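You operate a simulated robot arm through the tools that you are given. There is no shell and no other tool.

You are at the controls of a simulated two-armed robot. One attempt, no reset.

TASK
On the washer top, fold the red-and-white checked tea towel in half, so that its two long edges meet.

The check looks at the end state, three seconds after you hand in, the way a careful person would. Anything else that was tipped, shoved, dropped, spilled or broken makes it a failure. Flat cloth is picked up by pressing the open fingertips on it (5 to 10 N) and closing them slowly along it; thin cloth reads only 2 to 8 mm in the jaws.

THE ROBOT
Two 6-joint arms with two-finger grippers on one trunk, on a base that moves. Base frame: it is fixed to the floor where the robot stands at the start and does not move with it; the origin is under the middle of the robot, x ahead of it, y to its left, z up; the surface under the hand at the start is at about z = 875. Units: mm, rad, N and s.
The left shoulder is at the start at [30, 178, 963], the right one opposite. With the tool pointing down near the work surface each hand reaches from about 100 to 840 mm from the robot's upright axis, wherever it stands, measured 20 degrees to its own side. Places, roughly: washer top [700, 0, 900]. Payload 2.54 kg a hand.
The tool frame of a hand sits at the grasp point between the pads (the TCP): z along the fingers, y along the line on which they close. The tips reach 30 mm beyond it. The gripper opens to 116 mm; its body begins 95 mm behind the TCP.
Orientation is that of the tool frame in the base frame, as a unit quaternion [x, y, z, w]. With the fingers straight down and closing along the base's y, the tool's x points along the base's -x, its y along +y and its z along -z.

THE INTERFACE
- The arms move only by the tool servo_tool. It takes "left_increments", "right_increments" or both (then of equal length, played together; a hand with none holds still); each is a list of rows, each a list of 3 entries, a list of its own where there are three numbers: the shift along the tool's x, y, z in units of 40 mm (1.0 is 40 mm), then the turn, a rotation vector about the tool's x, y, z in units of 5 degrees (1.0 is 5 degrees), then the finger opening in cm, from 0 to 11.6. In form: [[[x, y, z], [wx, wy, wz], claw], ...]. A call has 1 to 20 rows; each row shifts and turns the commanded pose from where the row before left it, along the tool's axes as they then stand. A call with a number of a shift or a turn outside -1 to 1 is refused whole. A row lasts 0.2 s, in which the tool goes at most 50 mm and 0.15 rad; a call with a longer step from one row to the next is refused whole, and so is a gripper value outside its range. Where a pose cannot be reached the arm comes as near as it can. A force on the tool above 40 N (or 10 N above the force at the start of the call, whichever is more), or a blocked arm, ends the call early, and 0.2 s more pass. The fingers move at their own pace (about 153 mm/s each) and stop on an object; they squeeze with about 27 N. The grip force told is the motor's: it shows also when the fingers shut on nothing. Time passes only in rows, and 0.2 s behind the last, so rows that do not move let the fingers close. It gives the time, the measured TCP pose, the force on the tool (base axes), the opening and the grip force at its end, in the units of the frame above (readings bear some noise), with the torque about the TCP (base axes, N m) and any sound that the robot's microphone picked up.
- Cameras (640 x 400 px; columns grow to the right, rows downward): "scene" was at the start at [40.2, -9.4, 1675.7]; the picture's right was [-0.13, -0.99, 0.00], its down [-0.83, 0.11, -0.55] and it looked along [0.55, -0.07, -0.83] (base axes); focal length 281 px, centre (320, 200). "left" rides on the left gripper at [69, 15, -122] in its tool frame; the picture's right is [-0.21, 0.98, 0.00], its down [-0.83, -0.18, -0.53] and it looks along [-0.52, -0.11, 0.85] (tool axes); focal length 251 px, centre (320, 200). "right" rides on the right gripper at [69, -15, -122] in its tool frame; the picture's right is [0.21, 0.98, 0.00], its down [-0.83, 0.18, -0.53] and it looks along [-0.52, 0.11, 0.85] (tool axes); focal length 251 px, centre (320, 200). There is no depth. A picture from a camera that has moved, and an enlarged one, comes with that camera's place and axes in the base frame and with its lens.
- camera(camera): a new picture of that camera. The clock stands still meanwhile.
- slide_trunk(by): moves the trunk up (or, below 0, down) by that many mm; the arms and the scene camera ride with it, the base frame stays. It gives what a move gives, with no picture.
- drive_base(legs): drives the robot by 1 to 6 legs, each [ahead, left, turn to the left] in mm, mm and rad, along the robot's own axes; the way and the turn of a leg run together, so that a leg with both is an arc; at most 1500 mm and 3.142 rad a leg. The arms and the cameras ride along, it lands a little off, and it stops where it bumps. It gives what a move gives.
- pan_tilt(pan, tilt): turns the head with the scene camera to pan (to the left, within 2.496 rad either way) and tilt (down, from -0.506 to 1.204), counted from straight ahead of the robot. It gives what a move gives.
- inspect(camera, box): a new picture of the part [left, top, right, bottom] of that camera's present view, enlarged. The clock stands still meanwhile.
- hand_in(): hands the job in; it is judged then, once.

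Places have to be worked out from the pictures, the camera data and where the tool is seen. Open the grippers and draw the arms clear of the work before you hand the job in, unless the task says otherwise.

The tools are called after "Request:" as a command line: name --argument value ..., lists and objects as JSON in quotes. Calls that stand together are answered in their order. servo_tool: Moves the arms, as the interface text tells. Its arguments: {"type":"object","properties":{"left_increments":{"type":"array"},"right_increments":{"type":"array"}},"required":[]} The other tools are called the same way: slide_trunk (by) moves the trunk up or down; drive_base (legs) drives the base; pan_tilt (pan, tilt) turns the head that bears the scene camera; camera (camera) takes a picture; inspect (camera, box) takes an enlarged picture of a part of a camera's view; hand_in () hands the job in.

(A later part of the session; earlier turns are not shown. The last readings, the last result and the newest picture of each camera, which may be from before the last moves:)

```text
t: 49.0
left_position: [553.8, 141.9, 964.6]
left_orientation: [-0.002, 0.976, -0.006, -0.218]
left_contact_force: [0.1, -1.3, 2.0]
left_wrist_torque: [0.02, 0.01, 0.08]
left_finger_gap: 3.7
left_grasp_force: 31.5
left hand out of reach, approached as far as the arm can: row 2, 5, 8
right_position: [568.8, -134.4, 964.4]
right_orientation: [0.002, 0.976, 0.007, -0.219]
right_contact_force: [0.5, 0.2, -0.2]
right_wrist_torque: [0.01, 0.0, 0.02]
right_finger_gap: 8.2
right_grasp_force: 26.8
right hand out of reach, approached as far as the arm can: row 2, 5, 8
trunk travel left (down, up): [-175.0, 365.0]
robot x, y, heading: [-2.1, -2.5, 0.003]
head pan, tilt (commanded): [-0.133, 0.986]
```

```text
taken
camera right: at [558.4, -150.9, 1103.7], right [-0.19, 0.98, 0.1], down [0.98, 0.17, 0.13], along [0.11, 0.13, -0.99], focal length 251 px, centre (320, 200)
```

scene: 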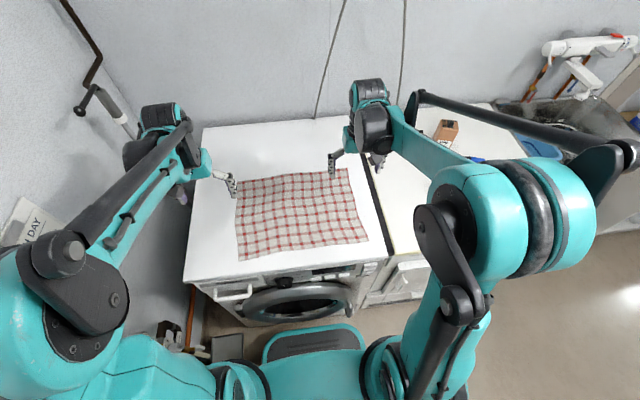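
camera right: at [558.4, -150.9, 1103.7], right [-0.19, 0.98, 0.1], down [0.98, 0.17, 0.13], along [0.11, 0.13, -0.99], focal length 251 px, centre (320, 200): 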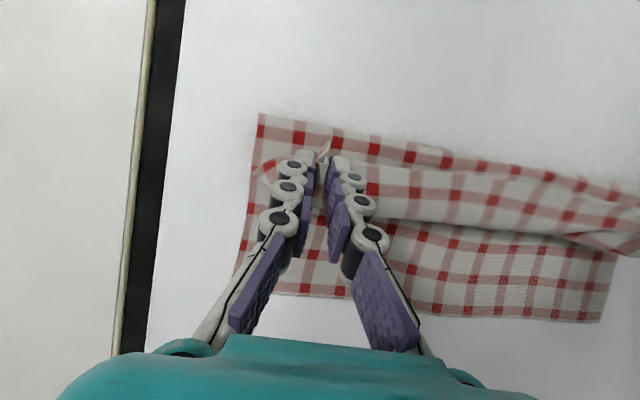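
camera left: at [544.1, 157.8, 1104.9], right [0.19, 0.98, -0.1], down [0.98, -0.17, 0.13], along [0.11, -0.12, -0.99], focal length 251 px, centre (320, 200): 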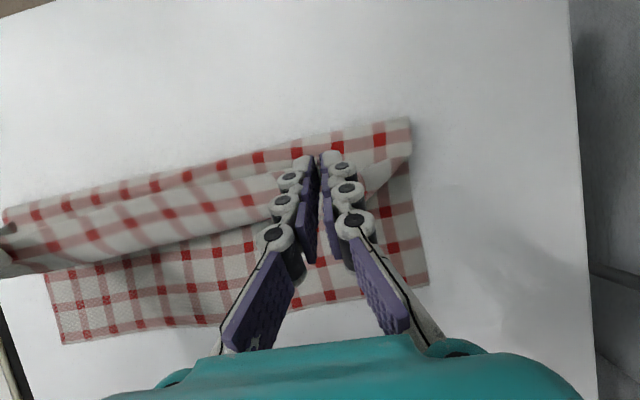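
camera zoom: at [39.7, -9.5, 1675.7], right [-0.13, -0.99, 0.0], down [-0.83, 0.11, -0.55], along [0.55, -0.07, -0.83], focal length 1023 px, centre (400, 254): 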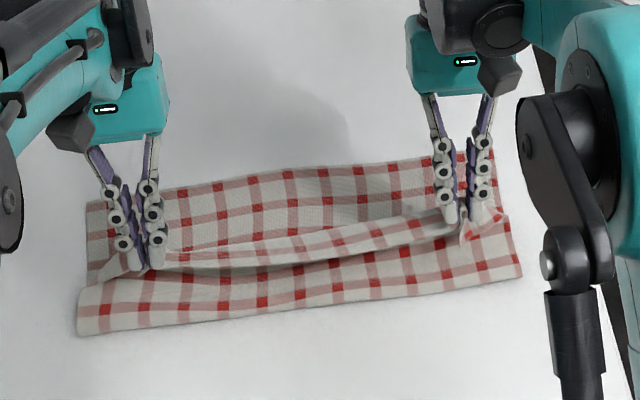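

The fold is now at x≈515 (left) and 521 (right), almost exactly mid-way to the far edge at 664–677. Tilt is limited to about 25°, so I'll keep that and go forward and down gently without disturbing the fold.

Request:
servo_tool --left_increments '[[[-0.315, 0, 0.001], [0, 0, 0], 0], [[-0.315, 0, 0.001], [0, 0, 0], 0], [[-0.315, 0, 0.001], [0, 0, 0], 0], [[-0.315, 0, 0.001], [0, 0, 0], 0], [[-0.315, 0, 0.001], [0, 0, 0], 0], [[0, 0, 0], [0, 0, 0], 0]]' --right_increments '[[[-0.315, 0, 0.001], [0, 0, 0], 0], [[-0.315, 0, 0.001], [0, 0, 0], 0], [[-0.315, 0, 0.001], [0, 0, 0], 0], [[-0.315, 0, 0.001], [0, 0, 0], 0], [[-0.315, 0, 0.001], [0, 0, 0], 0], [[0, 0, 0], [0, 0, 0], 0]]'

Request:
inspect --camera "scene" --box '[210, 130, 386, 240]'

Request:
camera --camera "left"

Request:
camera --camera "right"

```text
t: 50.4
left_position: [610.3, 141.7, 935.4]
left_orientation: [-0.001, 0.976, -0.006, -0.218]
left_contact_force: [1.1, -0.3, 2.9]
left_wrist_torque: [-0.03, -0.01, 0.05]
left_finger_gap: 1.7
left_grasp_force: 25.4
right_position: [623.1, -136.2, 935.2]
right_orientation: [0.002, 0.976, 0.007, -0.218]
right_contact_force: [-0.2, -0.4, 0.3]
right_wrist_torque: [-0.02, 0.0, 0.01]
right_finger_gap: 8.3
right_grasp_force: 27.0
trunk travel left (down, up): [-175.0, 365.0]
robot x, y, heading: [-3.2, -1.7, -0.0]
head pan, tilt (commanded): [-0.133, 0.986]
```

```text
3.64 times, centred on (298, 185) of scene
camera zoom: at [39.5, -9.5, 1675.8], right [-0.13, -0.99, 0.0], down [-0.83, 0.11, -0.55], along [0.55, -0.07, -0.83], focal length 1023 px, centre (400, 254)
```

zoom: 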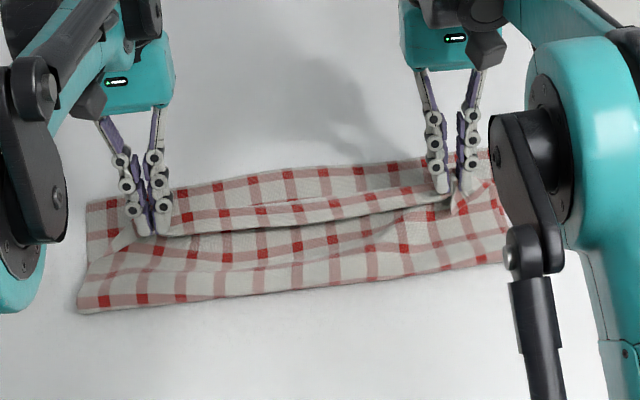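

```text
taken
camera left: at [600.0, 157.5, 1075.7], right [0.19, 0.98, -0.1], down [0.98, -0.17, 0.13], along [0.11, -0.12, -0.99], focal length 251 px, centre (320, 200)
```

left: 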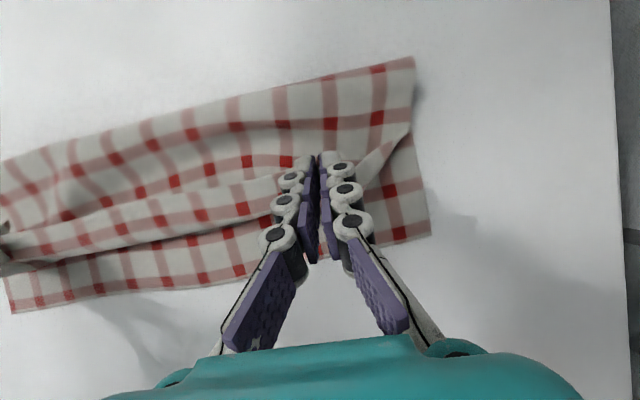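

```text
taken
camera right: at [613.5, -152.8, 1074.7], right [-0.19, 0.98, 0.1], down [0.98, 0.17, 0.13], along [0.11, 0.13, -0.99], focal length 251 px, centre (320, 200)
```

right: 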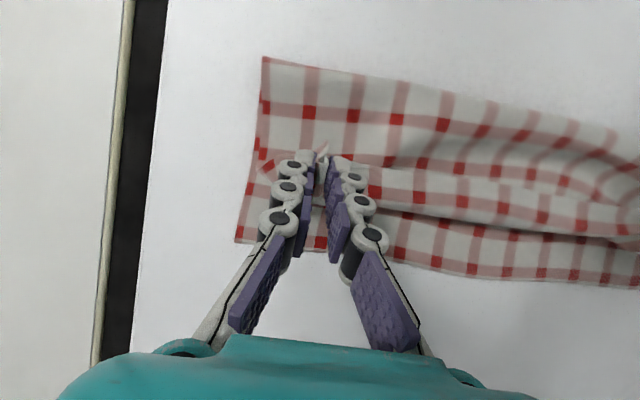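

Moving forward at this height pulled the fold to x≈537 again, but the low pass showed it starts at about 515 if it is reset first. I'll go back to reset the body, then press the strip low early and slide forward close to the surface so the fold stays.

Request:
servo_tool --left_increments '[[[0.21, 0, -0.251], [0, 0, 0], 0], [[0.21, 0, -0.251], [0, 0, 0], 0], [[0.21, 0, -0.251], [0, 0, 0], 0], [[0.4185, 0, -0.0795], [0, 0, 0], 0], [[0.4185, 0, -0.0795], [0, 0, 0], 0], [[0.4185, 0, -0.0795], [0, 0, 0], 0], [[0.4185, 0, -0.0795], [0, 0, 0], 0], [[0.4185, 0, -0.0795], [0, 0, 0], 0], [[0.339, 0, 0.16], [0, 0, 0], 0], [[0.339, 0, 0.16], [0, 0, 0], 0], [[0.339, 0, 0.16], [0, 0, 0], 0], [[0.339, 0, 0.16], [0, 0, 0], 0], [[0.047, 0, 0.39], [0, 0, 0], 0], [[0.047, 0, 0.39], [0, 0, 0], 0], [[0.047, 0, 0.39], [0, 0, 0], 0], [[-0.093, 0, 0.315], [0, 0, 0], 0], [[-0.093, 0, 0.315], [0, 0, 0], 0], [[0, 0, 0], [0, 0, 0], 0]]' --right_increments '[[[0.21, 0, -0.251], [0, 0, 0], 0], [[0.21, 0, -0.251], [0, 0, 0], 0], [[0.21, 0, -0.251], [0, 0, 0], 0], [[0.4185, 0, -0.0795], [0, 0, 0], 0], [[0.4185, 0, -0.0795], [0, 0, 0], 0], [[0.4185, 0, -0.0795], [0, 0, 0], 0], [[0.4185, 0, -0.0795], [0, 0, 0], 0], [[0.4185, 0, -0.0795], [0, 0, 0], 0], [[0.339, 0, 0.16], [0, 0, 0], 0], [[0.339, 0, 0.16], [0, 0, 0], 0], [[0.339, 0, 0.16], [0, 0, 0], 0], [[0.339, 0, 0.16], [0, 0, 0], 0], [[0.047, 0, 0.39], [0, 0, 0], 0], [[0.047, 0, 0.39], [0, 0, 0], 0], [[0.047, 0, 0.39], [0, 0, 0], 0], [[-0.093, 0, 0.315], [0, 0, 0], 0], [[-0.093, 0, 0.315], [0, 0, 0], 0], [[0, 0, 0], [0, 0, 0], 0]]'

Request:
inspect --camera "scene" --box '[210, 130, 386, 240]'

```text
t: 54.2
left_position: [443.1, 141.9, 964.1]
left_orientation: [-0.001, 0.976, -0.005, -0.219]
left_contact_force: [1.6, -0.3, 3.4]
left_wrist_torque: [-0.01, -0.04, 0.03]
left_finger_gap: 2.0
left_grasp_force: 25.5
right_position: [455.4, -134.9, 963.3]
right_orientation: [0.001, 0.976, 0.006, -0.218]
right_contact_force: [-1.0, 0.7, 0.6]
right_wrist_torque: [0.01, -0.01, 0.03]
right_finger_gap: 8.5
right_grasp_force: 27.4
trunk travel left (down, up): [-175.0, 365.0]
robot x, y, heading: [4.9, 0.7, -0.001]
head pan, tilt (commanded): [-0.133, 0.986]
```

```text
3.64 times, centred on (298, 185) of scene
camera zoom: at [40.0, -9.5, 1675.7], right [-0.13, -0.99, 0.0], down [-0.83, 0.11, -0.55], along [0.55, -0.07, -0.83], focal length 1023 px, centre (400, 254)
```

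zoom: 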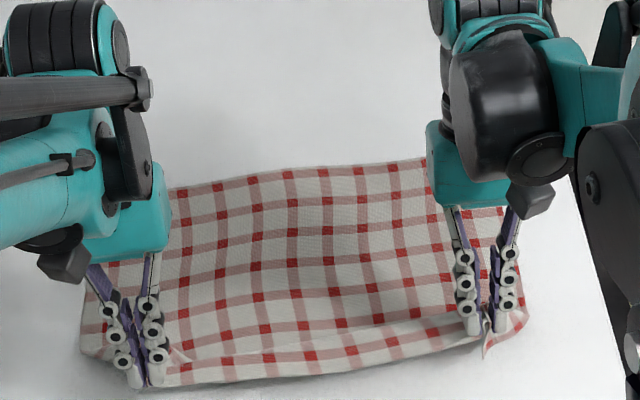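

The body is reset. I'll move forward while lowering early, so the strip is pressed down with the fold still well back, then check.

Request:
servo_tool --left_increments '[[[-0.3255, 0, -0.052], [0, 0, 0], 0], [[-0.3255, 0, -0.052], [0, 0, 0], 0], [[-0.3255, 0, -0.052], [0, 0, 0], 0], [[-0.355, 0, -0.029], [0, 0, 0], 0], [[-0.355, 0, -0.029], [0, 0, 0], 0], [[-0.355, 0, -0.029], [0, 0, 0], 0], [[-0.2655, 0, 0.124], [0, 0, 0], 0], [[-0.2655, 0, 0.124], [0, 0, 0], 0], [[0, 0, 0], [0, 0, 0], 0]]' --right_increments '[[[-0.3255, 0, -0.052], [0, 0, 0], 0], [[-0.3255, 0, -0.052], [0, 0, 0], 0], [[-0.3255, 0, -0.052], [0, 0, 0], 0], [[-0.355, 0, -0.029], [0, 0, 0], 0], [[-0.355, 0, -0.029], [0, 0, 0], 0], [[-0.355, 0, -0.029], [0, 0, 0], 0], [[-0.2655, 0, 0.124], [0, 0, 0], 0], [[-0.2655, 0, 0.124], [0, 0, 0], 0], [[0, 0, 0], [0, 0, 0], 0]]'

Request:
inspect --camera "scene" --box '[210, 130, 386, 240]'

Request:
camera --camera "left"

Request:
camera --camera "right"

```text
t: 56.2
left_position: [536.8, 140.6, 918.0]
left_orientation: [-0.001, 0.976, -0.006, -0.218]
left_contact_force: [-0.6, 0.7, -0.8]
left_wrist_torque: [-0.02, -0.01, 0.01]
left_finger_gap: 4.1
left_grasp_force: 24.2
right_position: [546.9, -134.6, 916.1]
right_orientation: [0.002, 0.976, 0.007, -0.219]
right_contact_force: [0.0, 0.6, -0.9]
right_wrist_torque: [0.03, 0.0, 0.01]
right_finger_gap: 8.5
right_grasp_force: 26.9
trunk travel left (down, up): [-175.0, 365.0]
robot x, y, heading: [-1.0, -0.0, 0.004]
head pan, tilt (commanded): [-0.133, 0.986]
```

```text
3.64 times, centred on (298, 185) of scene
camera zoom: at [39.6, -9.5, 1675.7], right [-0.13, -0.99, 0.0], down [-0.83, 0.11, -0.55], along [0.55, -0.07, -0.83], focal length 1023 px, centre (400, 254)
```

zoom: 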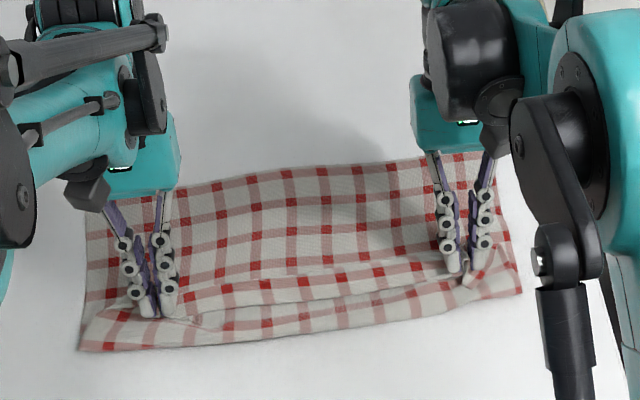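

```text
taken
camera left: at [525.4, 157.3, 1057.3], right [0.19, 0.98, -0.1], down [0.98, -0.17, 0.13], along [0.11, -0.12, -0.99], focal length 251 px, centre (320, 200)
```

left: 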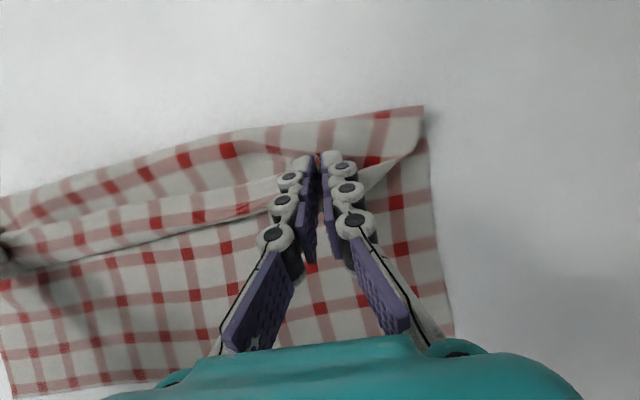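

```text
taken
camera right: at [537.8, -152.0, 1055.9], right [-0.19, 0.98, 0.1], down [0.98, 0.17, 0.13], along [0.11, 0.13, -0.99], focal length 251 px, centre (320, 200)
```

right: 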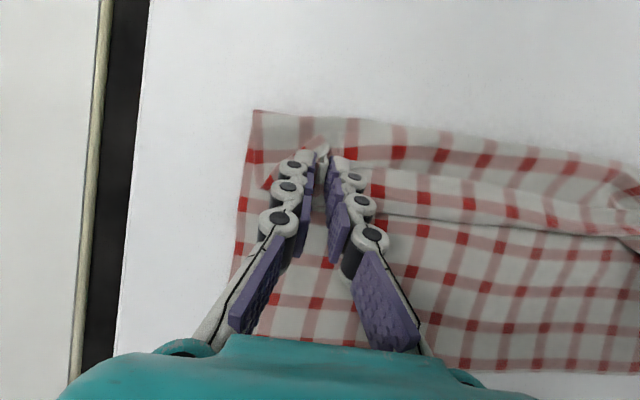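

The fold is now at x≈497–507 with the strip low. I'll slide forward at this height, 57 mm first, and check whether the fold stays.

Request:
servo_tool --left_increments '[[[-0.2579, 0, -0.1213], [0, 0, 0], 0], [[-0.2579, 0, -0.1213], [0, 0, 0], 0], [[-0.2579, 0, -0.1213], [0, 0, 0], 0], [[-0.2579, 0, -0.1213], [0, 0, 0], 0], [[-0.2579, 0, -0.1213], [0, 0, 0], 0], [[0, 0, 0], [0, 0, 0], 0]]' --right_increments '[[[-0.2579, 0, -0.1213], [0, 0, 0], 0], [[-0.2579, 0, -0.1213], [0, 0, 0], 0], [[-0.2579, 0, -0.1213], [0, 0, 0], 0], [[-0.2579, 0, -0.1213], [0, 0, 0], 0], [[-0.2579, 0, -0.1213], [0, 0, 0], 0], [[0, 0, 0], [0, 0, 0], 0]]'

Request:
inspect --camera "scene" --box '[210, 130, 386, 240]'

Request:
camera --camera "left"

Request:
camera --camera "right"

```text
t: 57.6
left_position: [591.7, 141.9, 914.3]
left_orientation: [-0.001, 0.976, -0.007, -0.218]
left_contact_force: [0.4, -0.9, 0.1]
left_wrist_torque: [-0.04, -0.04, 0.05]
left_finger_gap: 4.0
left_grasp_force: 25.3
right_position: [605.0, -134.1, 913.7]
right_orientation: [0.001, 0.976, 0.007, -0.219]
right_contact_force: [0.0, 0.8, 0.4]
right_wrist_torque: [0.0, 0.01, 0.0]
right_finger_gap: 8.3
right_grasp_force: 27.3
trunk travel left (down, up): [-175.0, 365.0]
robot x, y, heading: [2.7, -0.8, -0.002]
head pan, tilt (commanded): [-0.133, 0.986]
```

```text
3.64 times, centred on (298, 185) of scene
camera zoom: at [39.7, -9.5, 1675.7], right [-0.13, -0.99, 0.0], down [-0.83, 0.11, -0.55], along [0.55, -0.07, -0.83], focal length 1023 px, centre (400, 254)
```

zoom: 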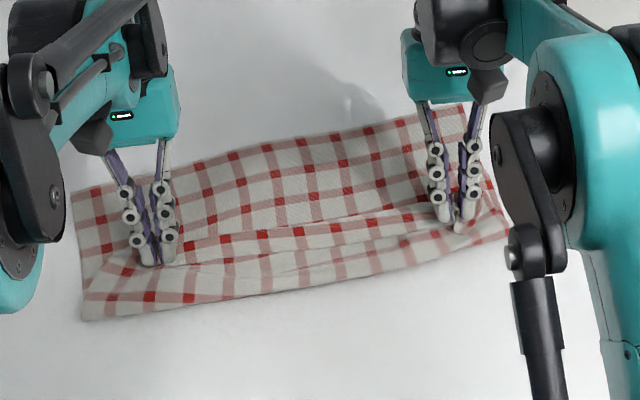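

```text
taken
camera left: at [581.7, 157.2, 1055.1], right [0.19, 0.98, -0.1], down [0.98, -0.17, 0.13], along [0.11, -0.12, -0.99], focal length 251 px, centre (320, 200)
```

left: 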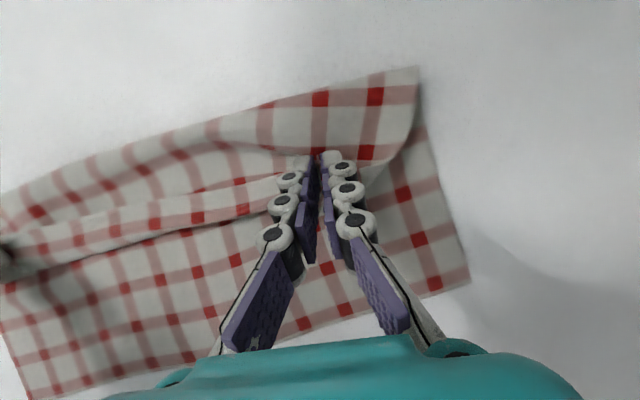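

```text
taken
camera right: at [595.7, -152.4, 1053.1], right [-0.19, 0.98, 0.1], down [0.98, 0.17, 0.13], along [0.11, 0.13, -0.99], focal length 251 px, centre (320, 200)
```

right: 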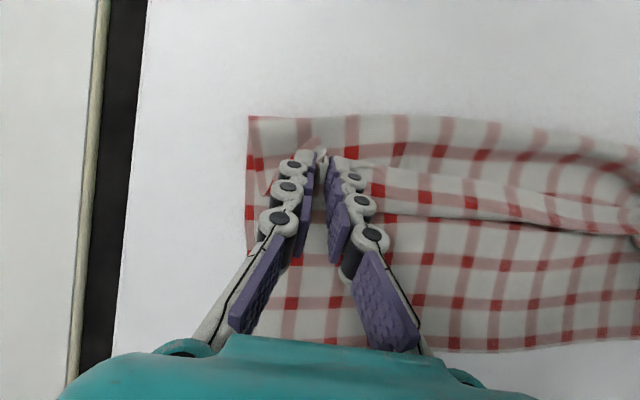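

The tips were touching, so the right side of the whole stack was dragged forward about 58 mm: the far edge now runs (673,234) to (736,-173). The towel is merely turned a little on the washer, so I'll lift the hands 9 mm and move each forward toward its own side of the far edge.

Request:
servo_tool --left_increments '[[[0.096, 0, -0.2035], [0, 0, 0], 0], [[0, 0, 0], [0, 0, 0], 0], [[-0.1448, 0.0225, -0.0682], [0, 0, 0], 0], [[-0.1448, 0.0225, -0.0682], [0, 0, 0], 0], [[-0.1448, 0.0225, -0.0682], [0, 0, 0], 0], [[-0.1448, 0.0225, -0.0682], [0, 0, 0], 0], [[-0.1448, 0.0225, -0.0682], [0, 0, 0], 0], [[0, 0, 0], [0, 0, 0], 0]]' --right_increments '[[[0.096, 0, -0.2035], [0, 0, 0], 0], [[0, 0, 0], [0, 0, 0], 0], [[-0.2579, 0.04, -0.1213], [0, 0, 0], 0], [[-0.2579, 0.04, -0.1213], [0, 0, 0], 0], [[-0.2579, 0.04, -0.1213], [0, 0, 0], 0], [[-0.2579, 0.04, -0.1213], [0, 0, 0], 0], [[-0.2579, 0.04, -0.1213], [0, 0, 0], 0], [[0, 0, 0], [0, 0, 0], 0]]'

Request:
inspect --camera "scene" --box '[210, 110, 402, 230]'

Request:
camera --camera "left"

Request:
camera --camera "right"

```text
t: 59.4
left_position: [625.1, 146.1, 921.7]
left_orientation: [-0.001, 0.976, -0.005, -0.218]
left_contact_force: [-0.5, -1.1, 0.0]
left_wrist_torque: [0.0, -0.03, 0.01]
left_finger_gap: 4.2
left_grasp_force: 24.2
right_position: [661.8, -127.0, 921.8]
right_orientation: [0.002, 0.976, 0.006, -0.219]
right_contact_force: [-0.6, 1.0, 0.5]
right_wrist_torque: [0.02, -0.04, 0.02]
right_finger_gap: 8.4
right_grasp_force: 27.1
trunk travel left (down, up): [-175.0, 365.0]
robot x, y, heading: [0.8, 2.7, 0.001]
head pan, tilt (commanded): [-0.133, 0.986]
```

```text
3.33 times, centred on (306, 170) of scene
camera zoom: at [39.8, -9.5, 1675.7], right [-0.13, -0.99, 0.0], down [-0.83, 0.11, -0.55], along [0.55, -0.07, -0.83], focal length 938 px, centre (367, 300)
```

zoom: 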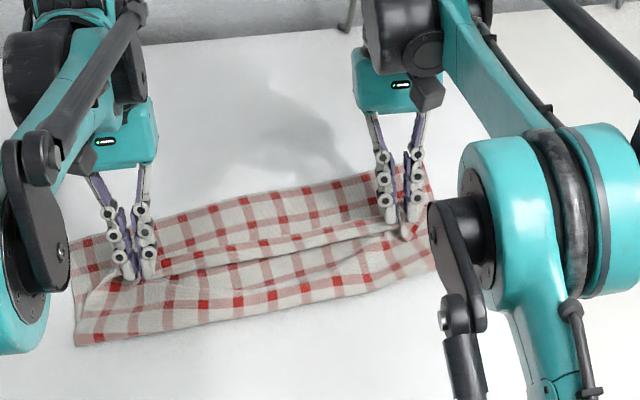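

```text
taken
camera left: at [614.4, 162.0, 1061.3], right [0.19, 0.98, -0.1], down [0.98, -0.17, 0.13], along [0.11, -0.12, -0.99], focal length 251 px, centre (320, 200)
```

left: 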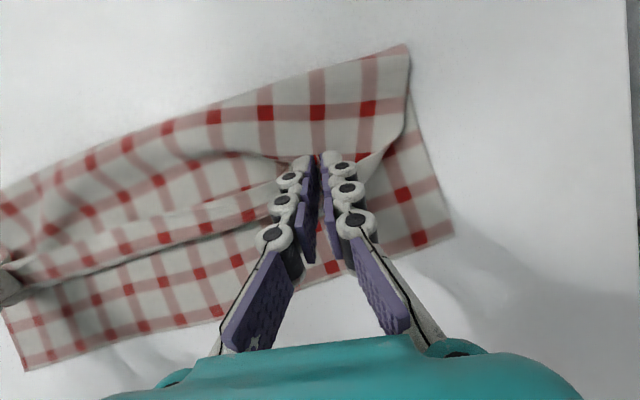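

```text
taken
camera right: at [652.0, -144.2, 1060.4], right [-0.19, 0.98, 0.1], down [0.98, 0.17, 0.13], along [0.11, 0.13, -0.99], focal length 251 px, centre (320, 200)
```

right: 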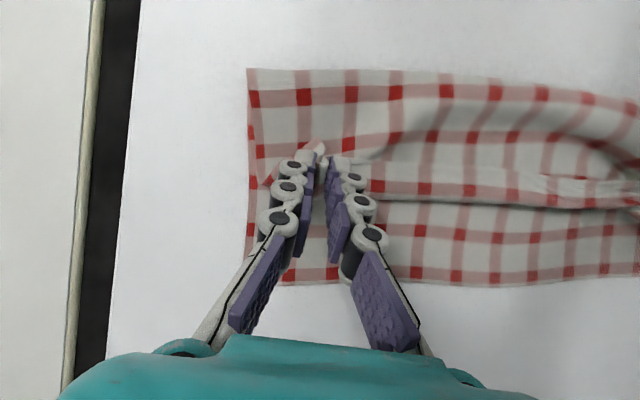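

The fold creeps because the gathers run along x and stiffen the cloth across the fold line. I'll lay the towel out flat again and regrasp with the jaws closing along x, so the gathers lie parallel to the fold. First I'll lift and carry the edge back.

Request:
servo_tool --left_increments '[[[0.26, 0, -0.258], [0, 0, 0], 0], [[0.26, 0, -0.258], [0, 0, 0], 0], [[0.26, 0, -0.258], [0, 0, 0], 0], [[0.26, 0, -0.258], [0, 0, 0], 0], [[0.339, 0, 0.16], [0, 0, 0], 0], [[0.339, 0, 0.16], [0, 0, 0], 0], [[0.339, 0, 0.16], [0, 0, 0], 0], [[0.339, 0, 0.16], [0, 0, 0], 0], [[0.339, 0, 0.16], [0, 0, 0], 0], [[0.339, 0, 0.16], [0, 0, 0], 0], [[0.339, 0, 0.16], [0, 0, 0], 0], [[0.339, 0, 0.16], [0, 0, 0], 0], [[0.339, 0, 0.16], [0, 0, 0], 0], [[0.339, 0, 0.16], [0, 0, 0], 0], [[0, 0, 0], [0, 0, 0], 0]]' --right_increments '[[[0.26, 0, -0.258], [0, 0, 0], 0], [[0.26, 0, -0.258], [0, 0, 0], 0], [[0.26, 0, -0.258], [0, 0, 0], 0], [[0.26, 0, -0.258], [0, 0, 0], 0], [[0.339, 0, 0.16], [0, 0, 0], 0], [[0.339, 0, 0.16], [0, 0, 0], 0], [[0.339, 0, 0.16], [0, 0, 0], 0], [[0.339, 0, 0.16], [0, 0, 0], 0], [[0.339, 0, 0.16], [0, 0, 0], 0], [[0.339, 0, 0.16], [0, 0, 0], 0], [[0.339, 0, 0.16], [0, 0, 0], 0], [[0.339, 0, 0.16], [0, 0, 0], 0], [[0.339, 0, 0.16], [0, 0, 0], 0], [[0.339, 0, 0.16], [0, 0, 0], 0], [[0, 0, 0], [0, 0, 0], 0]]'

Request:
inspect --camera "scene" --box '[200, 110, 408, 240]'

```text
t: 62.6
left_position: [457.8, 147.0, 985.6]
left_orientation: [-0.001, 0.976, -0.005, -0.219]
left_contact_force: [1.1, -0.3, 0.7]
left_wrist_torque: [-0.1, -0.03, 0.03]
left_finger_gap: 2.5
left_grasp_force: 22.4
right_position: [492.9, -127.0, 982.6]
right_orientation: [0.002, 0.975, 0.007, -0.22]
right_contact_force: [0.0, -0.3, -0.5]
right_wrist_torque: [-0.01, 0.04, -0.02]
right_finger_gap: 8.2
right_grasp_force: 26.9
trunk travel left (down, up): [-175.0, 365.0]
robot x, y, heading: [-2.0, -1.9, 0.005]
head pan, tilt (commanded): [-0.133, 0.986]
```

```text
3.08 times, centred on (304, 175) of scene
camera zoom: at [41.1, -9.6, 1675.6], right [-0.13, -0.99, 0.0], down [-0.83, 0.11, -0.55], along [0.55, -0.07, -0.83], focal length 866 px, centre (369, 277)
```

zoom: 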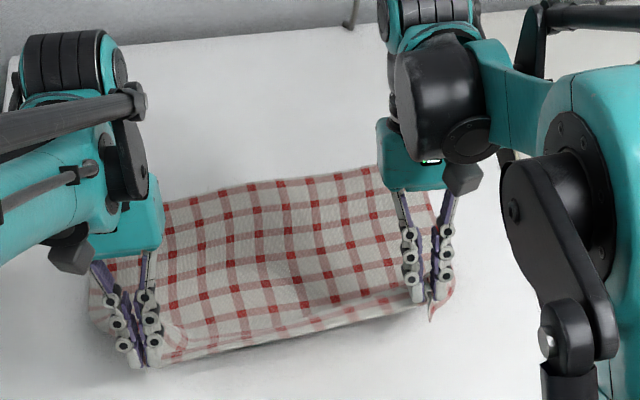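

The edge is back and the body is spread. I'll lower the near edge to the washer while bringing the hands upright.

Request:
servo_tool --left_increments '[[[0.117, -0.0125, 0.367], [0, -0.84, 0], 0], [[0.144, -0.0125, 0.358], [0, -0.84, 0], 0], [[0.1695, -0.0125, 0.346], [0, -0.84, 0], 0], [[0.195, -0.0125, 0.333], [0, -0.84, 0], 0], [[0.2185, -0.0125, 0.318], [0, -0.84, 0], 0], [[0.241, -0.0125, 0.301], [0, -0.84, 0], 0], [[0, 0, 0], [0, 0, 0], 0]]' --right_increments '[[[0.065, -0.0675, 0.343], [0, -0.84, 0], 0], [[0.09, -0.0675, 0.337], [0, -0.84, 0], 0], [[0.1145, -0.0675, 0.33], [0, -0.84, 0], 0], [[0.1385, -0.0675, 0.3205], [0, -0.84, 0], 0], [[0.1615, -0.0675, 0.3095], [0, -0.84, 0], 0], [[0.184, -0.0675, 0.297], [0, -0.84, 0], 0], [[0, 0, 0], [0, 0, 0], 0]]'

Request:
inspect --camera "scene" --box '[190, 110, 414, 250]'

Request:
camera --camera "left"

Request:
camera --camera "right"

```text
t: 64.2
left_position: [390.6, 142.9, 917.6]
left_orientation: [-0.002, 1.0, -0.004, -0.021]
left_contact_force: [3.0, -9.1, 2.2]
left_wrist_torque: [-0.43, -0.04, -0.04]
left_finger_gap: 2.0
left_grasp_force: 24.8
right_position: [443.0, -141.5, 915.8]
right_orientation: [0.002, 1.0, 0.005, -0.022]
right_contact_force: [-1.8, 8.9, 0.4]
right_wrist_torque: [0.26, 0.04, 0.12]
right_finger_gap: 8.7
right_grasp_force: 27.5
trunk travel left (down, up): [-175.0, 365.0]
robot x, y, heading: [-0.0, -1.3, -0.002]
head pan, tilt (commanded): [-0.133, 0.986]
```

```text
2.86 times, centred on (302, 180) of scene
camera zoom: at [40.9, -9.4, 1675.7], right [-0.13, -0.99, 0.0], down [-0.83, 0.11, -0.55], along [0.55, -0.07, -0.83], focal length 804 px, centre (371, 257)
```

zoom: 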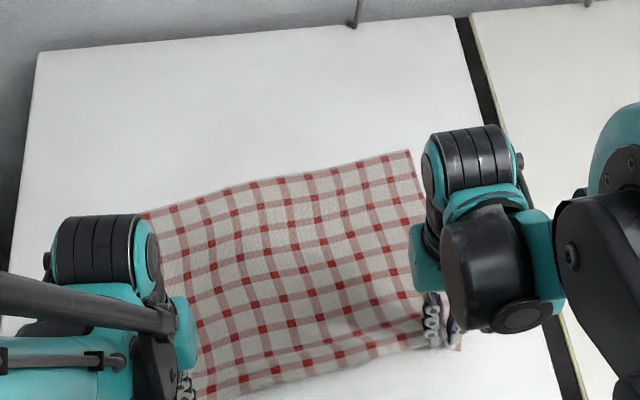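

```text
taken
camera left: at [327.1, 159.0, 1044.1], right [0.21, 0.98, -0.02], down [0.85, -0.17, 0.5], along [0.49, -0.12, -0.87], focal length 251 px, centre (320, 200)
```

left: 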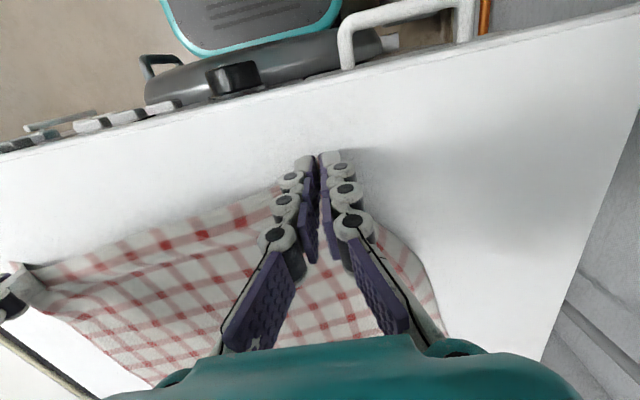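

```text
taken
camera right: at [380.4, -158.9, 1040.5], right [-0.21, 0.98, 0.02], down [0.85, 0.17, 0.5], along [0.48, 0.12, -0.87], focal length 251 px, centre (320, 200)
```

right: 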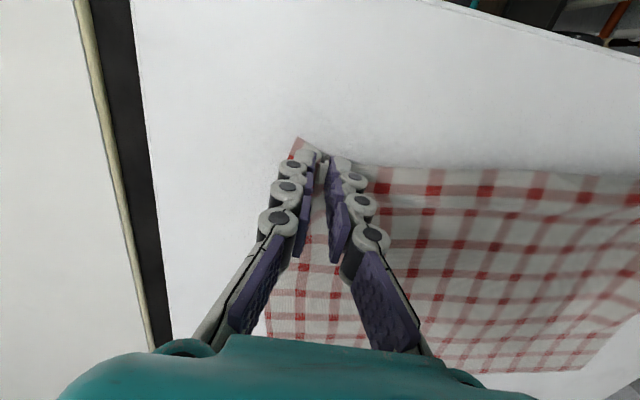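

The near edge is almost down, but the hands pull 9 N apart. I'll relax sideways, lower to the surface, and open slowly to spread the gathers flat.

Request:
servo_tool --left_increments '[[[0, -0.08, 0.08], [0, -0.24, 0], 0], [[0, -0.03, 0.08], [0, -0.24, 0], 0], [[0, 0, 0.07], [0, 0, 0], 0], [[0, 0, 0], [0, 0, 0], 0.6], [[0, 0, 0], [0, 0, 0], 1.0], [[0, 0, 0], [0, 0, 0], 1.4], [[0, 0, 0], [0, 0, 0], 1.8], [[0, 0, 0], [0, 0, 0], 2.2], [[0, 0, 0], [0, 0, 0], 2.6], [[0, 0, 0], [0, 0, 0], 3.0], [[0, 0, 0], [0, 0, 0], 3.5], [[0, 0, 0], [0, 0, 0], 4.0], [[0, 0, 0], [0, 0, 0], 4.5], [[0, 0, 0], [0, 0, 0], 5.0], [[0, 0, 0], [0, 0, 0], 5.0]]' --right_increments '[[[0, 0.08, 0.08], [0, -0.24, 0], 0], [[0, 0.03, 0.08], [0, -0.24, 0], 0], [[0, 0, 0.05], [0, 0, 0], 0], [[0, 0, 0], [0, 0, 0], 0.9], [[0, 0, 0], [0, 0, 0], 1.2], [[0, 0, 0], [0, 0, 0], 1.5], [[0, 0, 0], [0, 0, 0], 1.8], [[0, 0, 0], [0, 0, 0], 2.2], [[0, 0, 0], [0, 0, 0], 2.6], [[0, 0, 0], [0, 0, 0], 3.0], [[0, 0, 0], [0, 0, 0], 3.5], [[0, 0, 0], [0, 0, 0], 4.0], [[0, 0, 0], [0, 0, 0], 4.5], [[0, 0, 0], [0, 0, 0], 5.0], [[0, 0, 0], [0, 0, 0], 5.0]]'

Request:
camera --camera "left"

Request:
camera --camera "right"

```text
t: 67.4
left_position: [391.5, 137.8, 909.0]
left_orientation: [-0.003, 1.0, -0.005, -0.001]
left_contact_force: [0.3, -0.4, 0.5]
left_wrist_torque: [-0.02, -0.02, 0.01]
left_finger_gap: 50.3
left_grasp_force: 0.1
right_position: [442.2, -139.4, 908.9]
right_orientation: [0.003, 1.0, 0.006, -0.001]
right_contact_force: [-0.3, 0.1, 0.5]
right_wrist_torque: [-0.02, 0.03, -0.02]
right_finger_gap: 50.2
right_grasp_force: 0.0
trunk travel left (down, up): [-175.0, 365.0]
robot x, y, heading: [0.9, 1.7, 0.004]
head pan, tilt (commanded): [-0.133, 0.986]
```

```text
taken
camera left: at [321.6, 154.5, 1031.7], right [0.21, 0.98, -0.01], down [0.83, -0.17, 0.53], along [0.52, -0.12, -0.84], focal length 251 px, centre (320, 200)
```

left: 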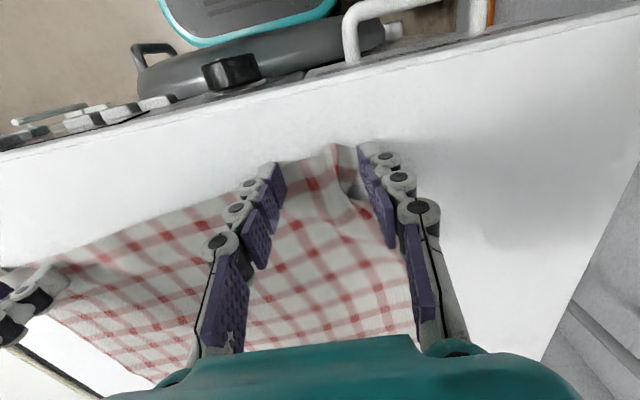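

```text
taken
camera right: at [373.8, -155.2, 1030.8], right [-0.21, 0.98, 0.01], down [0.83, 0.17, 0.53], along [0.52, 0.12, -0.85], focal length 251 px, centre (320, 200)
```

right: 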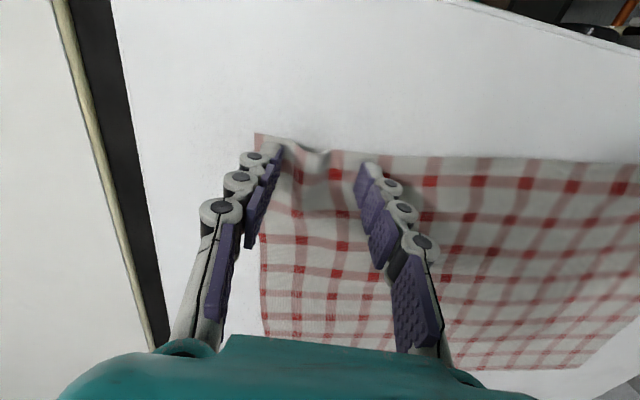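

The gathers are loosening. I'll lift both hands and yaw them a quarter turn outward (jaws closing along x), then look at the cloth.

Request:
servo_tool --left_increments '[[[0, 0, -0.4], [0, 0, 0], 5], [[0, 0, -0.5], [0, 0, 0], 6], [[0, 0, -0.5], [0, 0, 0], 6], [[0, 0, -0.5], [0, 0, 1], 6], [[0, 0, 0], [0, 0, 1], 6], [[0, 0, 0], [0, 0, 1], 6], [[0, 0, 0], [0, 0, 1], 6], [[0, 0, 0], [0, 0, 1], 6], [[0, 0, 0], [0, 0, 1], 6], [[0, 0, 0], [0, 0, 1], 6], [[0, 0, 0], [0, 0, 1], 6], [[0, 0, 0], [0, 0, 1], 6], [[0, 0, 0], [0, 0, 0], 6]]' --right_increments '[[[0, 0, -0.4], [0, 0, 0], 5], [[0, 0, -0.5], [0, 0, 0], 6], [[0, 0, -0.5], [0, 0, 0], 6], [[0, 0, -0.5], [0, 0, -1], 6], [[0, 0, 0], [0, 0, -1], 6], [[0, 0, 0], [0, 0, -1], 6], [[0, 0, 0], [0, 0, -1], 6], [[0, 0, 0], [0, 0, -1], 6], [[0, 0, 0], [0, 0, -1], 6], [[0, 0, 0], [0, 0, -1], 6], [[0, 0, 0], [0, 0, -1], 6], [[0, 0, 0], [0, 0, -1], 6], [[0, 0, 0], [0, 0, 0], 6]]'

Request:
inspect --camera "scene" --box '[180, 110, 420, 290]'

Request:
camera --camera "left"

Request:
camera --camera "right"

```text
t: 70.2
left_position: [391.7, 140.3, 986.3]
left_orientation: [0.381, 0.924, -0.004, 0.001]
left_contact_force: [-0.6, 0.5, -0.4]
left_wrist_torque: [0.03, -0.04, 0.03]
left_finger_gap: 60.0
left_grasp_force: 0.1
right_position: [442.2, -140.9, 984.8]
right_orientation: [-0.381, 0.924, 0.005, 0.002]
right_contact_force: [-0.7, -0.2, -0.1]
right_wrist_torque: [0.01, -0.01, 0.02]
right_finger_gap: 60.0
right_grasp_force: 0.0
trunk travel left (down, up): [-175.0, 365.0]
robot x, y, heading: [-1.0, 1.9, -0.001]
head pan, tilt (commanded): [-0.133, 0.986]
```

```text
2.22 times, centred on (300, 200) of scene
camera zoom: at [40.1, -9.4, 1675.7], right [-0.13, -0.99, 0.0], down [-0.83, 0.11, -0.55], along [0.55, -0.07, -0.83], focal length 625 px, centre (364, 200)
```

zoom: 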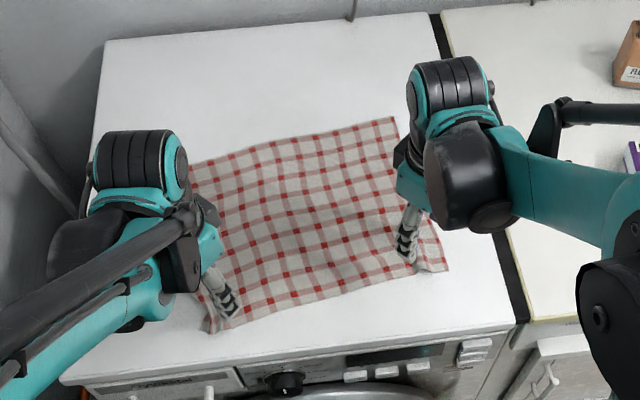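

```text
taken
camera left: at [352.6, 199.7, 1107.6], right [0.84, 0.54, -0.01], down [0.46, -0.71, 0.54], along [0.29, -0.46, -0.84], focal length 251 px, centre (320, 200)
```

left: 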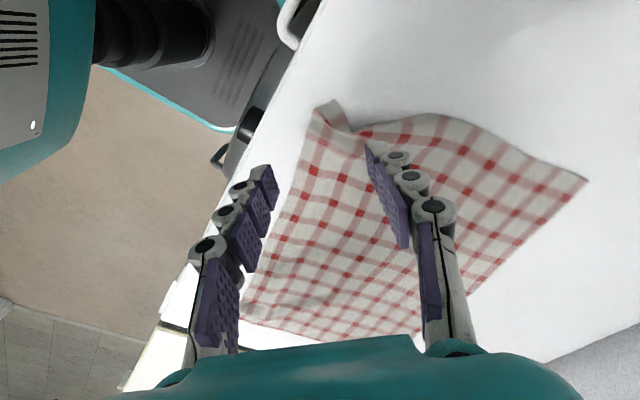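

```text
taken
camera right: at [404.5, -201.1, 1106.0], right [-0.84, 0.54, 0.01], down [0.46, 0.7, 0.54], along [0.29, 0.46, -0.84], focal length 251 px, centre (320, 200)
```

right: 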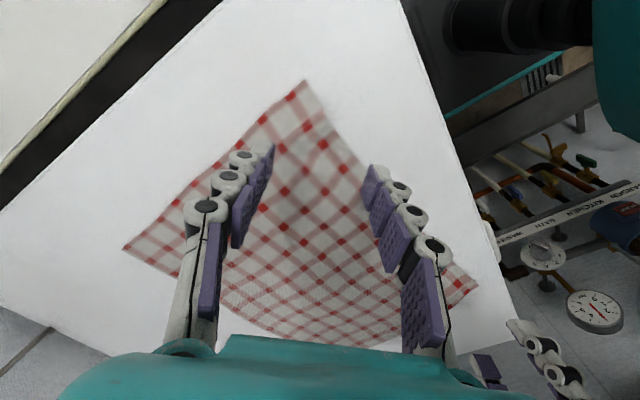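

Yaw is at 45°. The near-left corner is still gathered inward at about (376,156), so I'll enlarge that area before smoothing it.

Request:
inspect --camera "left" --box '[230, 60, 620, 304]'

Request:
inspect --camera "scene" --box '[235, 140, 363, 240]'

```text
1.64 times, centred on (425, 182) of left
camera zoom: at [352.6, 199.7, 1107.6], right [0.84, 0.54, -0.01], down [0.46, -0.71, 0.54], along [0.29, -0.46, -0.84], focal length 412 px, centre (148, 230)
```

zoom: 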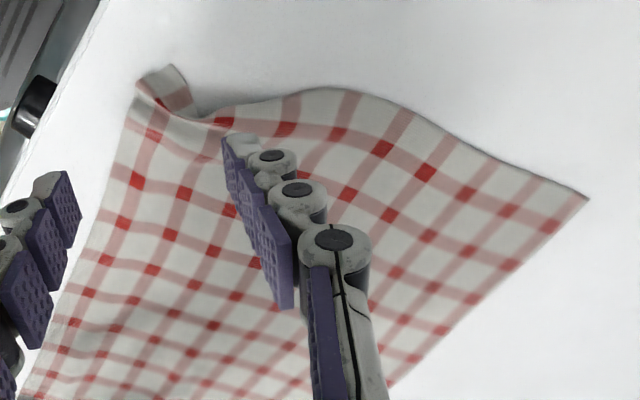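

```text
4.00 times, centred on (299, 190) of scene
camera zoom: at [40.1, -9.4, 1675.7], right [-0.13, -0.99, 0.0], down [-0.83, 0.11, -0.55], along [0.55, -0.07, -0.83], focal length 1125 px, centre (404, 240)
```

zoom: 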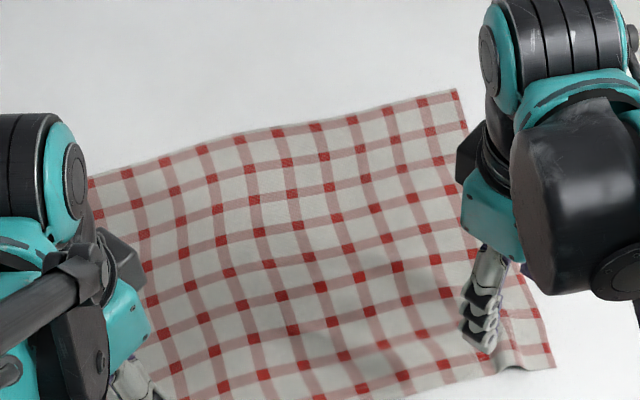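

The near-left corner flap (tip about (388,169)) is pleated. I'll press the closed left fingertips on the flap and drag it outward to open the pleat.

Request:
servo_tool --left_increments '[[[0.212, 0.212, 0.3], [0, 0, 0], 3], [[0.212, 0.212, 0.4], [0, 0, 0], 0], [[0, 0, 0.5], [0, 0, 0], 0], [[0, 0, 0.5], [0, 0, 0], 0], [[0, 0, 0.2], [0, 0, 0], 0], [[0, 0, 0.05], [0, 0, 0], 0], [[0, 0, 0], [0, 0, 0], 0]]'

Request:
inspect --camera "left" --box '[200, 80, 480, 255]'

```text
t: 71.8
left_position: [390.2, 163.3, 906.2]
left_orientation: [0.382, 0.924, -0.005, 0.001]
left_contact_force: [0.4, -0.5, 0.3]
left_wrist_torque: [0.03, -0.03, 0.01]
left_finger_gap: 0.0
left_grasp_force: 26.9
right_position: [442.0, -140.9, 984.8]
right_orientation: [-0.381, 0.925, 0.005, 0.001]
right_contact_force: [0.1, -0.6, -0.2]
right_wrist_torque: [0.0, 0.01, 0.03]
right_finger_gap: 59.7
right_grasp_force: 0.1
trunk travel left (down, up): [-175.0, 365.0]
robot x, y, heading: [3.4, 2.9, 0.003]
head pan, tilt (commanded): [-0.133, 0.986]
```

```text
2.29 times, centred on (340, 168) of left
camera zoom: at [352.0, 222.4, 1028.9], right [0.84, 0.54, -0.01], down [0.46, -0.71, 0.54], along [0.29, -0.46, -0.84], focal length 575 px, centre (274, 274)
```

zoom: 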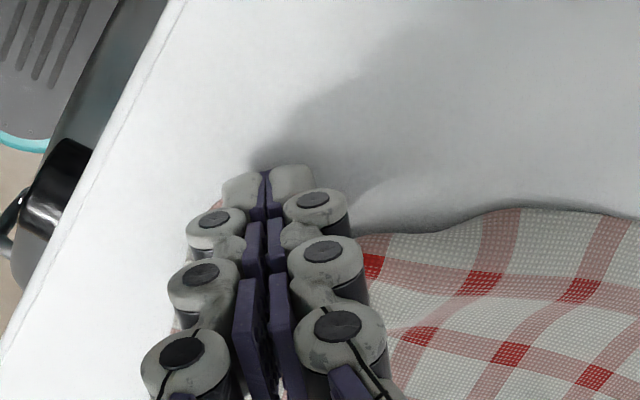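

The fingers cover the flap with no force yet. I'll press about 1 mm lower and drag outward 40 mm.

Request:
servo_tool --left_increments '[[[0, 0, 0.0125], [0, 0, 0], 0], [[0, 0, 0.0125], [0, 0, 0], 0], [[0, 0, 0], [0, 0, 0], 0], [[0, 0, 0], [0, 0, 0], 0]]'

```text
t: 72.8
left_position: [389.7, 163.8, 907.6]
left_orientation: [0.38, 0.925, -0.004, 0.001]
left_contact_force: [0.9, 0.5, 0.1]
left_wrist_torque: [-0.01, -0.02, -0.02]
left_finger_gap: 0.3
left_grasp_force: 27.1
right_position: [441.5, -139.8, 984.9]
right_orientation: [-0.381, 0.925, 0.006, 0.001]
right_contact_force: [0.4, 0.0, -0.1]
right_wrist_torque: [-0.04, -0.01, 0.01]
right_finger_gap: 60.1
right_grasp_force: 0.1
trunk travel left (down, up): [-175.0, 365.0]
robot x, y, heading: [0.7, 1.6, 0.002]
head pan, tilt (commanded): [-0.133, 0.986]
```

Still no contact, so I'll lower another 1.2 mm in small steps.

Request:
servo_tool --left_increments '[[[0, 0, 0.015], [0, 0, 0], 0], [[0, 0, 0.015], [0, 0, 0], 0], [[0, 0, 0], [0, 0, 0], 0], [[0, 0, 0], [0, 0, 0], 0]]'

```text
t: 73.8
left_position: [390.6, 163.5, 906.2]
left_orientation: [0.38, 0.925, -0.004, 0.001]
left_contact_force: [0.8, 0.6, 0.4]
left_wrist_torque: [0.02, -0.01, -0.02]
left_finger_gap: 0.0
left_grasp_force: 26.7
right_position: [441.3, -141.2, 984.1]
right_orientation: [-0.38, 0.925, 0.005, 0.001]
right_contact_force: [0.0, -0.3, 0.1]
right_wrist_torque: [0.0, -0.03, 0.0]
right_finger_gap: 60.0
right_grasp_force: 0.0
trunk travel left (down, up): [-175.0, 365.0]
robot x, y, heading: [1.1, 4.3, 0.003]
head pan, tilt (commanded): [-0.133, 0.986]
```

No contact yet; another 0.8 mm should reach the surface.

Request:
servo_tool --left_increments '[[[0, 0, 0.01], [0, 0, 0], 0], [[0, 0, 0.01], [0, 0, 0], 0], [[0, 0, 0], [0, 0, 0], 0], [[0, 0, 0], [0, 0, 0], 0]]'

```text
t: 74.8
left_position: [390.0, 164.4, 904.9]
left_orientation: [0.38, 0.925, -0.005, 0.002]
left_contact_force: [0.4, 0.7, -0.2]
left_wrist_torque: [-0.02, 0.0, -0.01]
left_finger_gap: 0.0
left_grasp_force: 27.1
right_position: [443.0, -139.5, 985.3]
right_orientation: [-0.381, 0.925, 0.005, 0.002]
right_contact_force: [0.5, -0.4, -0.4]
right_wrist_torque: [0.0, 0.01, 0.0]
right_finger_gap: 60.4
right_grasp_force: 0.0
trunk travel left (down, up): [-175.0, 365.0]
robot x, y, heading: [-1.8, -3.1, -0.006]
head pan, tilt (commanded): [-0.133, 0.986]
```

Still nothing, so the closed tips evidently sit slightly higher. I'll go down 1 mm more.

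Request:
servo_tool --left_increments '[[[0, 0, 0.0125], [0, 0, 0], 0], [[0, 0, 0.0125], [0, 0, 0], 0], [[0, 0, 0], [0, 0, 0], 0], [[0, 0, 0], [0, 0, 0], 0]]'

```text
t: 75.8
left_position: [390.0, 163.2, 903.9]
left_orientation: [0.38, 0.925, -0.004, 0.001]
left_contact_force: [1.2, 0.3, 6.5]
left_wrist_torque: [-0.07, -0.06, 0.02]
left_finger_gap: 0.0
left_grasp_force: 26.6
right_position: [441.8, -140.7, 984.6]
right_orientation: [-0.38, 0.925, 0.006, 0.002]
right_contact_force: [-0.2, -0.9, -0.5]
right_wrist_torque: [-0.01, 0.02, 0.01]
right_finger_gap: 59.9
right_grasp_force: 0.1
trunk travel left (down, up): [-175.0, 365.0]
robot x, y, heading: [0.5, 1.3, 0.001]
head pan, tilt (commanded): [-0.133, 0.986]
```

The tips press with 6.5 N now. I'll drag outward 40 mm.

Request:
servo_tool --left_increments '[[[0.078, 0.064, 0], [0, 0, 0], 0], [[0.078, 0.064, 0], [0, 0, 0], 0], [[0.078, 0.064, 0], [0, 0, 0], 0], [[0.078, 0.064, 0], [0, 0, 0], 0], [[0.078, 0.064, 0], [0, 0, 0], 0], [[0.078, 0.064, 0], [0, 0, 0], 0], [[0.078, 0.064, 0], [0, 0, 0], 0], [[0.078, 0.064, 0], [0, 0, 0], 0], [[0.078, 0.064, 0], [0, 0, 0], 0], [[0.078, 0.064, 0], [0, 0, 0], 0], [[0, 0, -0.5], [0, 0, 0], 0], [[0, 0, -0.7], [0, 0, 0], 0], [[0, 0, -0.7], [0, 0, 0], 3], [[0, 0, 0], [0, 0, 0], 6]]'

Request:
camera --camera "left"

Request:
inspect --camera "scene" --box '[180, 110, 420, 290]'

```text
t: 78.8
left_position: [387.3, 203.7, 979.8]
left_orientation: [0.381, 0.924, -0.004, 0.001]
left_contact_force: [0.2, 0.1, 0.1]
left_wrist_torque: [0.02, 0.01, 0.03]
left_finger_gap: 59.8
left_grasp_force: 0.1
right_position: [442.3, -139.9, 985.6]
right_orientation: [-0.38, 0.925, 0.005, 0.001]
right_contact_force: [-0.3, 0.2, -0.4]
right_wrist_torque: [-0.01, -0.01, -0.02]
right_finger_gap: 60.0
right_grasp_force: 0.1
trunk travel left (down, up): [-175.0, 365.0]
robot x, y, heading: [1.7, 0.1, 0.002]
head pan, tilt (commanded): [-0.133, 0.986]
```

```text
taken
camera left: at [349.7, 263.6, 1101.0], right [0.84, 0.54, -0.01], down [0.46, -0.71, 0.54], along [0.29, -0.46, -0.84], focal length 251 px, centre (320, 200)
```

left: 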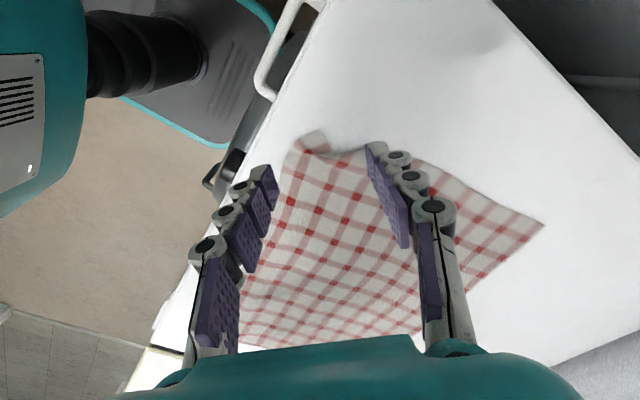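

```text
2.22 times, centred on (300, 200) of scene
camera zoom: at [40.7, -9.3, 1675.6], right [-0.13, -0.99, 0.0], down [-0.83, 0.11, -0.55], along [0.55, -0.07, -0.83], focal length 625 px, centre (364, 200)
```

zoom: 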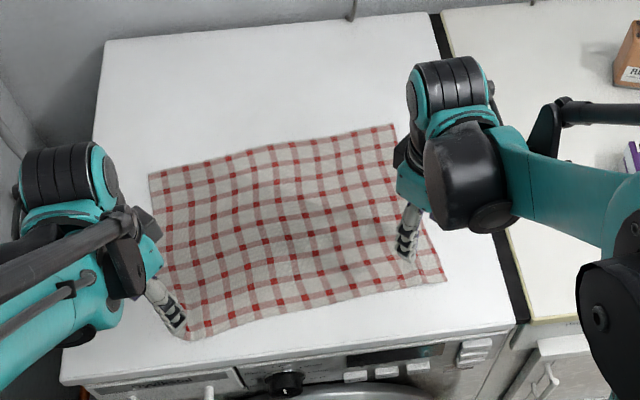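

The towel is spread again, with only a small pleat left at the near-left corner. I'll look at it closely.

Request:
inspect --camera "left" --box '[240, 90, 440, 215]'

Request:
inspect --camera "right" --box '[200, 50, 440, 200]'

```text
3.20 times, centred on (340, 152) of left
camera zoom: at [349.7, 263.6, 1101.0], right [0.84, 0.54, -0.01], down [0.46, -0.71, 0.54], along [0.29, -0.46, -0.84], focal length 805 px, centre (256, 352)
```

zoom: 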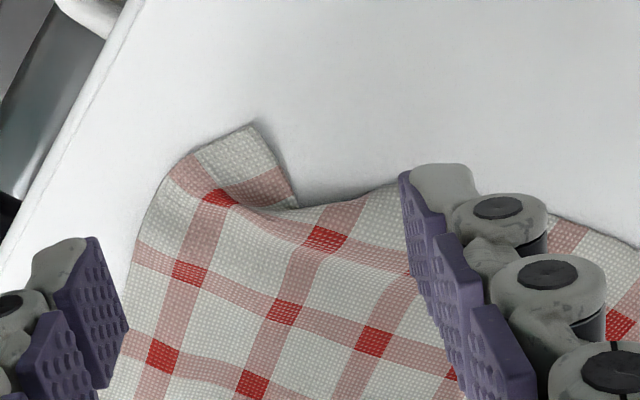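

```text
2.67 times, centred on (320, 125) of right
camera zoom: at [404.8, -201.0, 1105.8], right [-0.84, 0.54, 0.01], down [0.46, 0.7, 0.54], along [0.29, 0.46, -0.84], focal length 670 px, centre (320, 400)
```

zoom: 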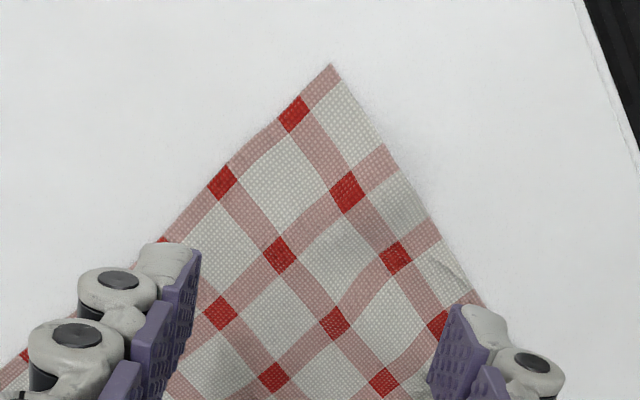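

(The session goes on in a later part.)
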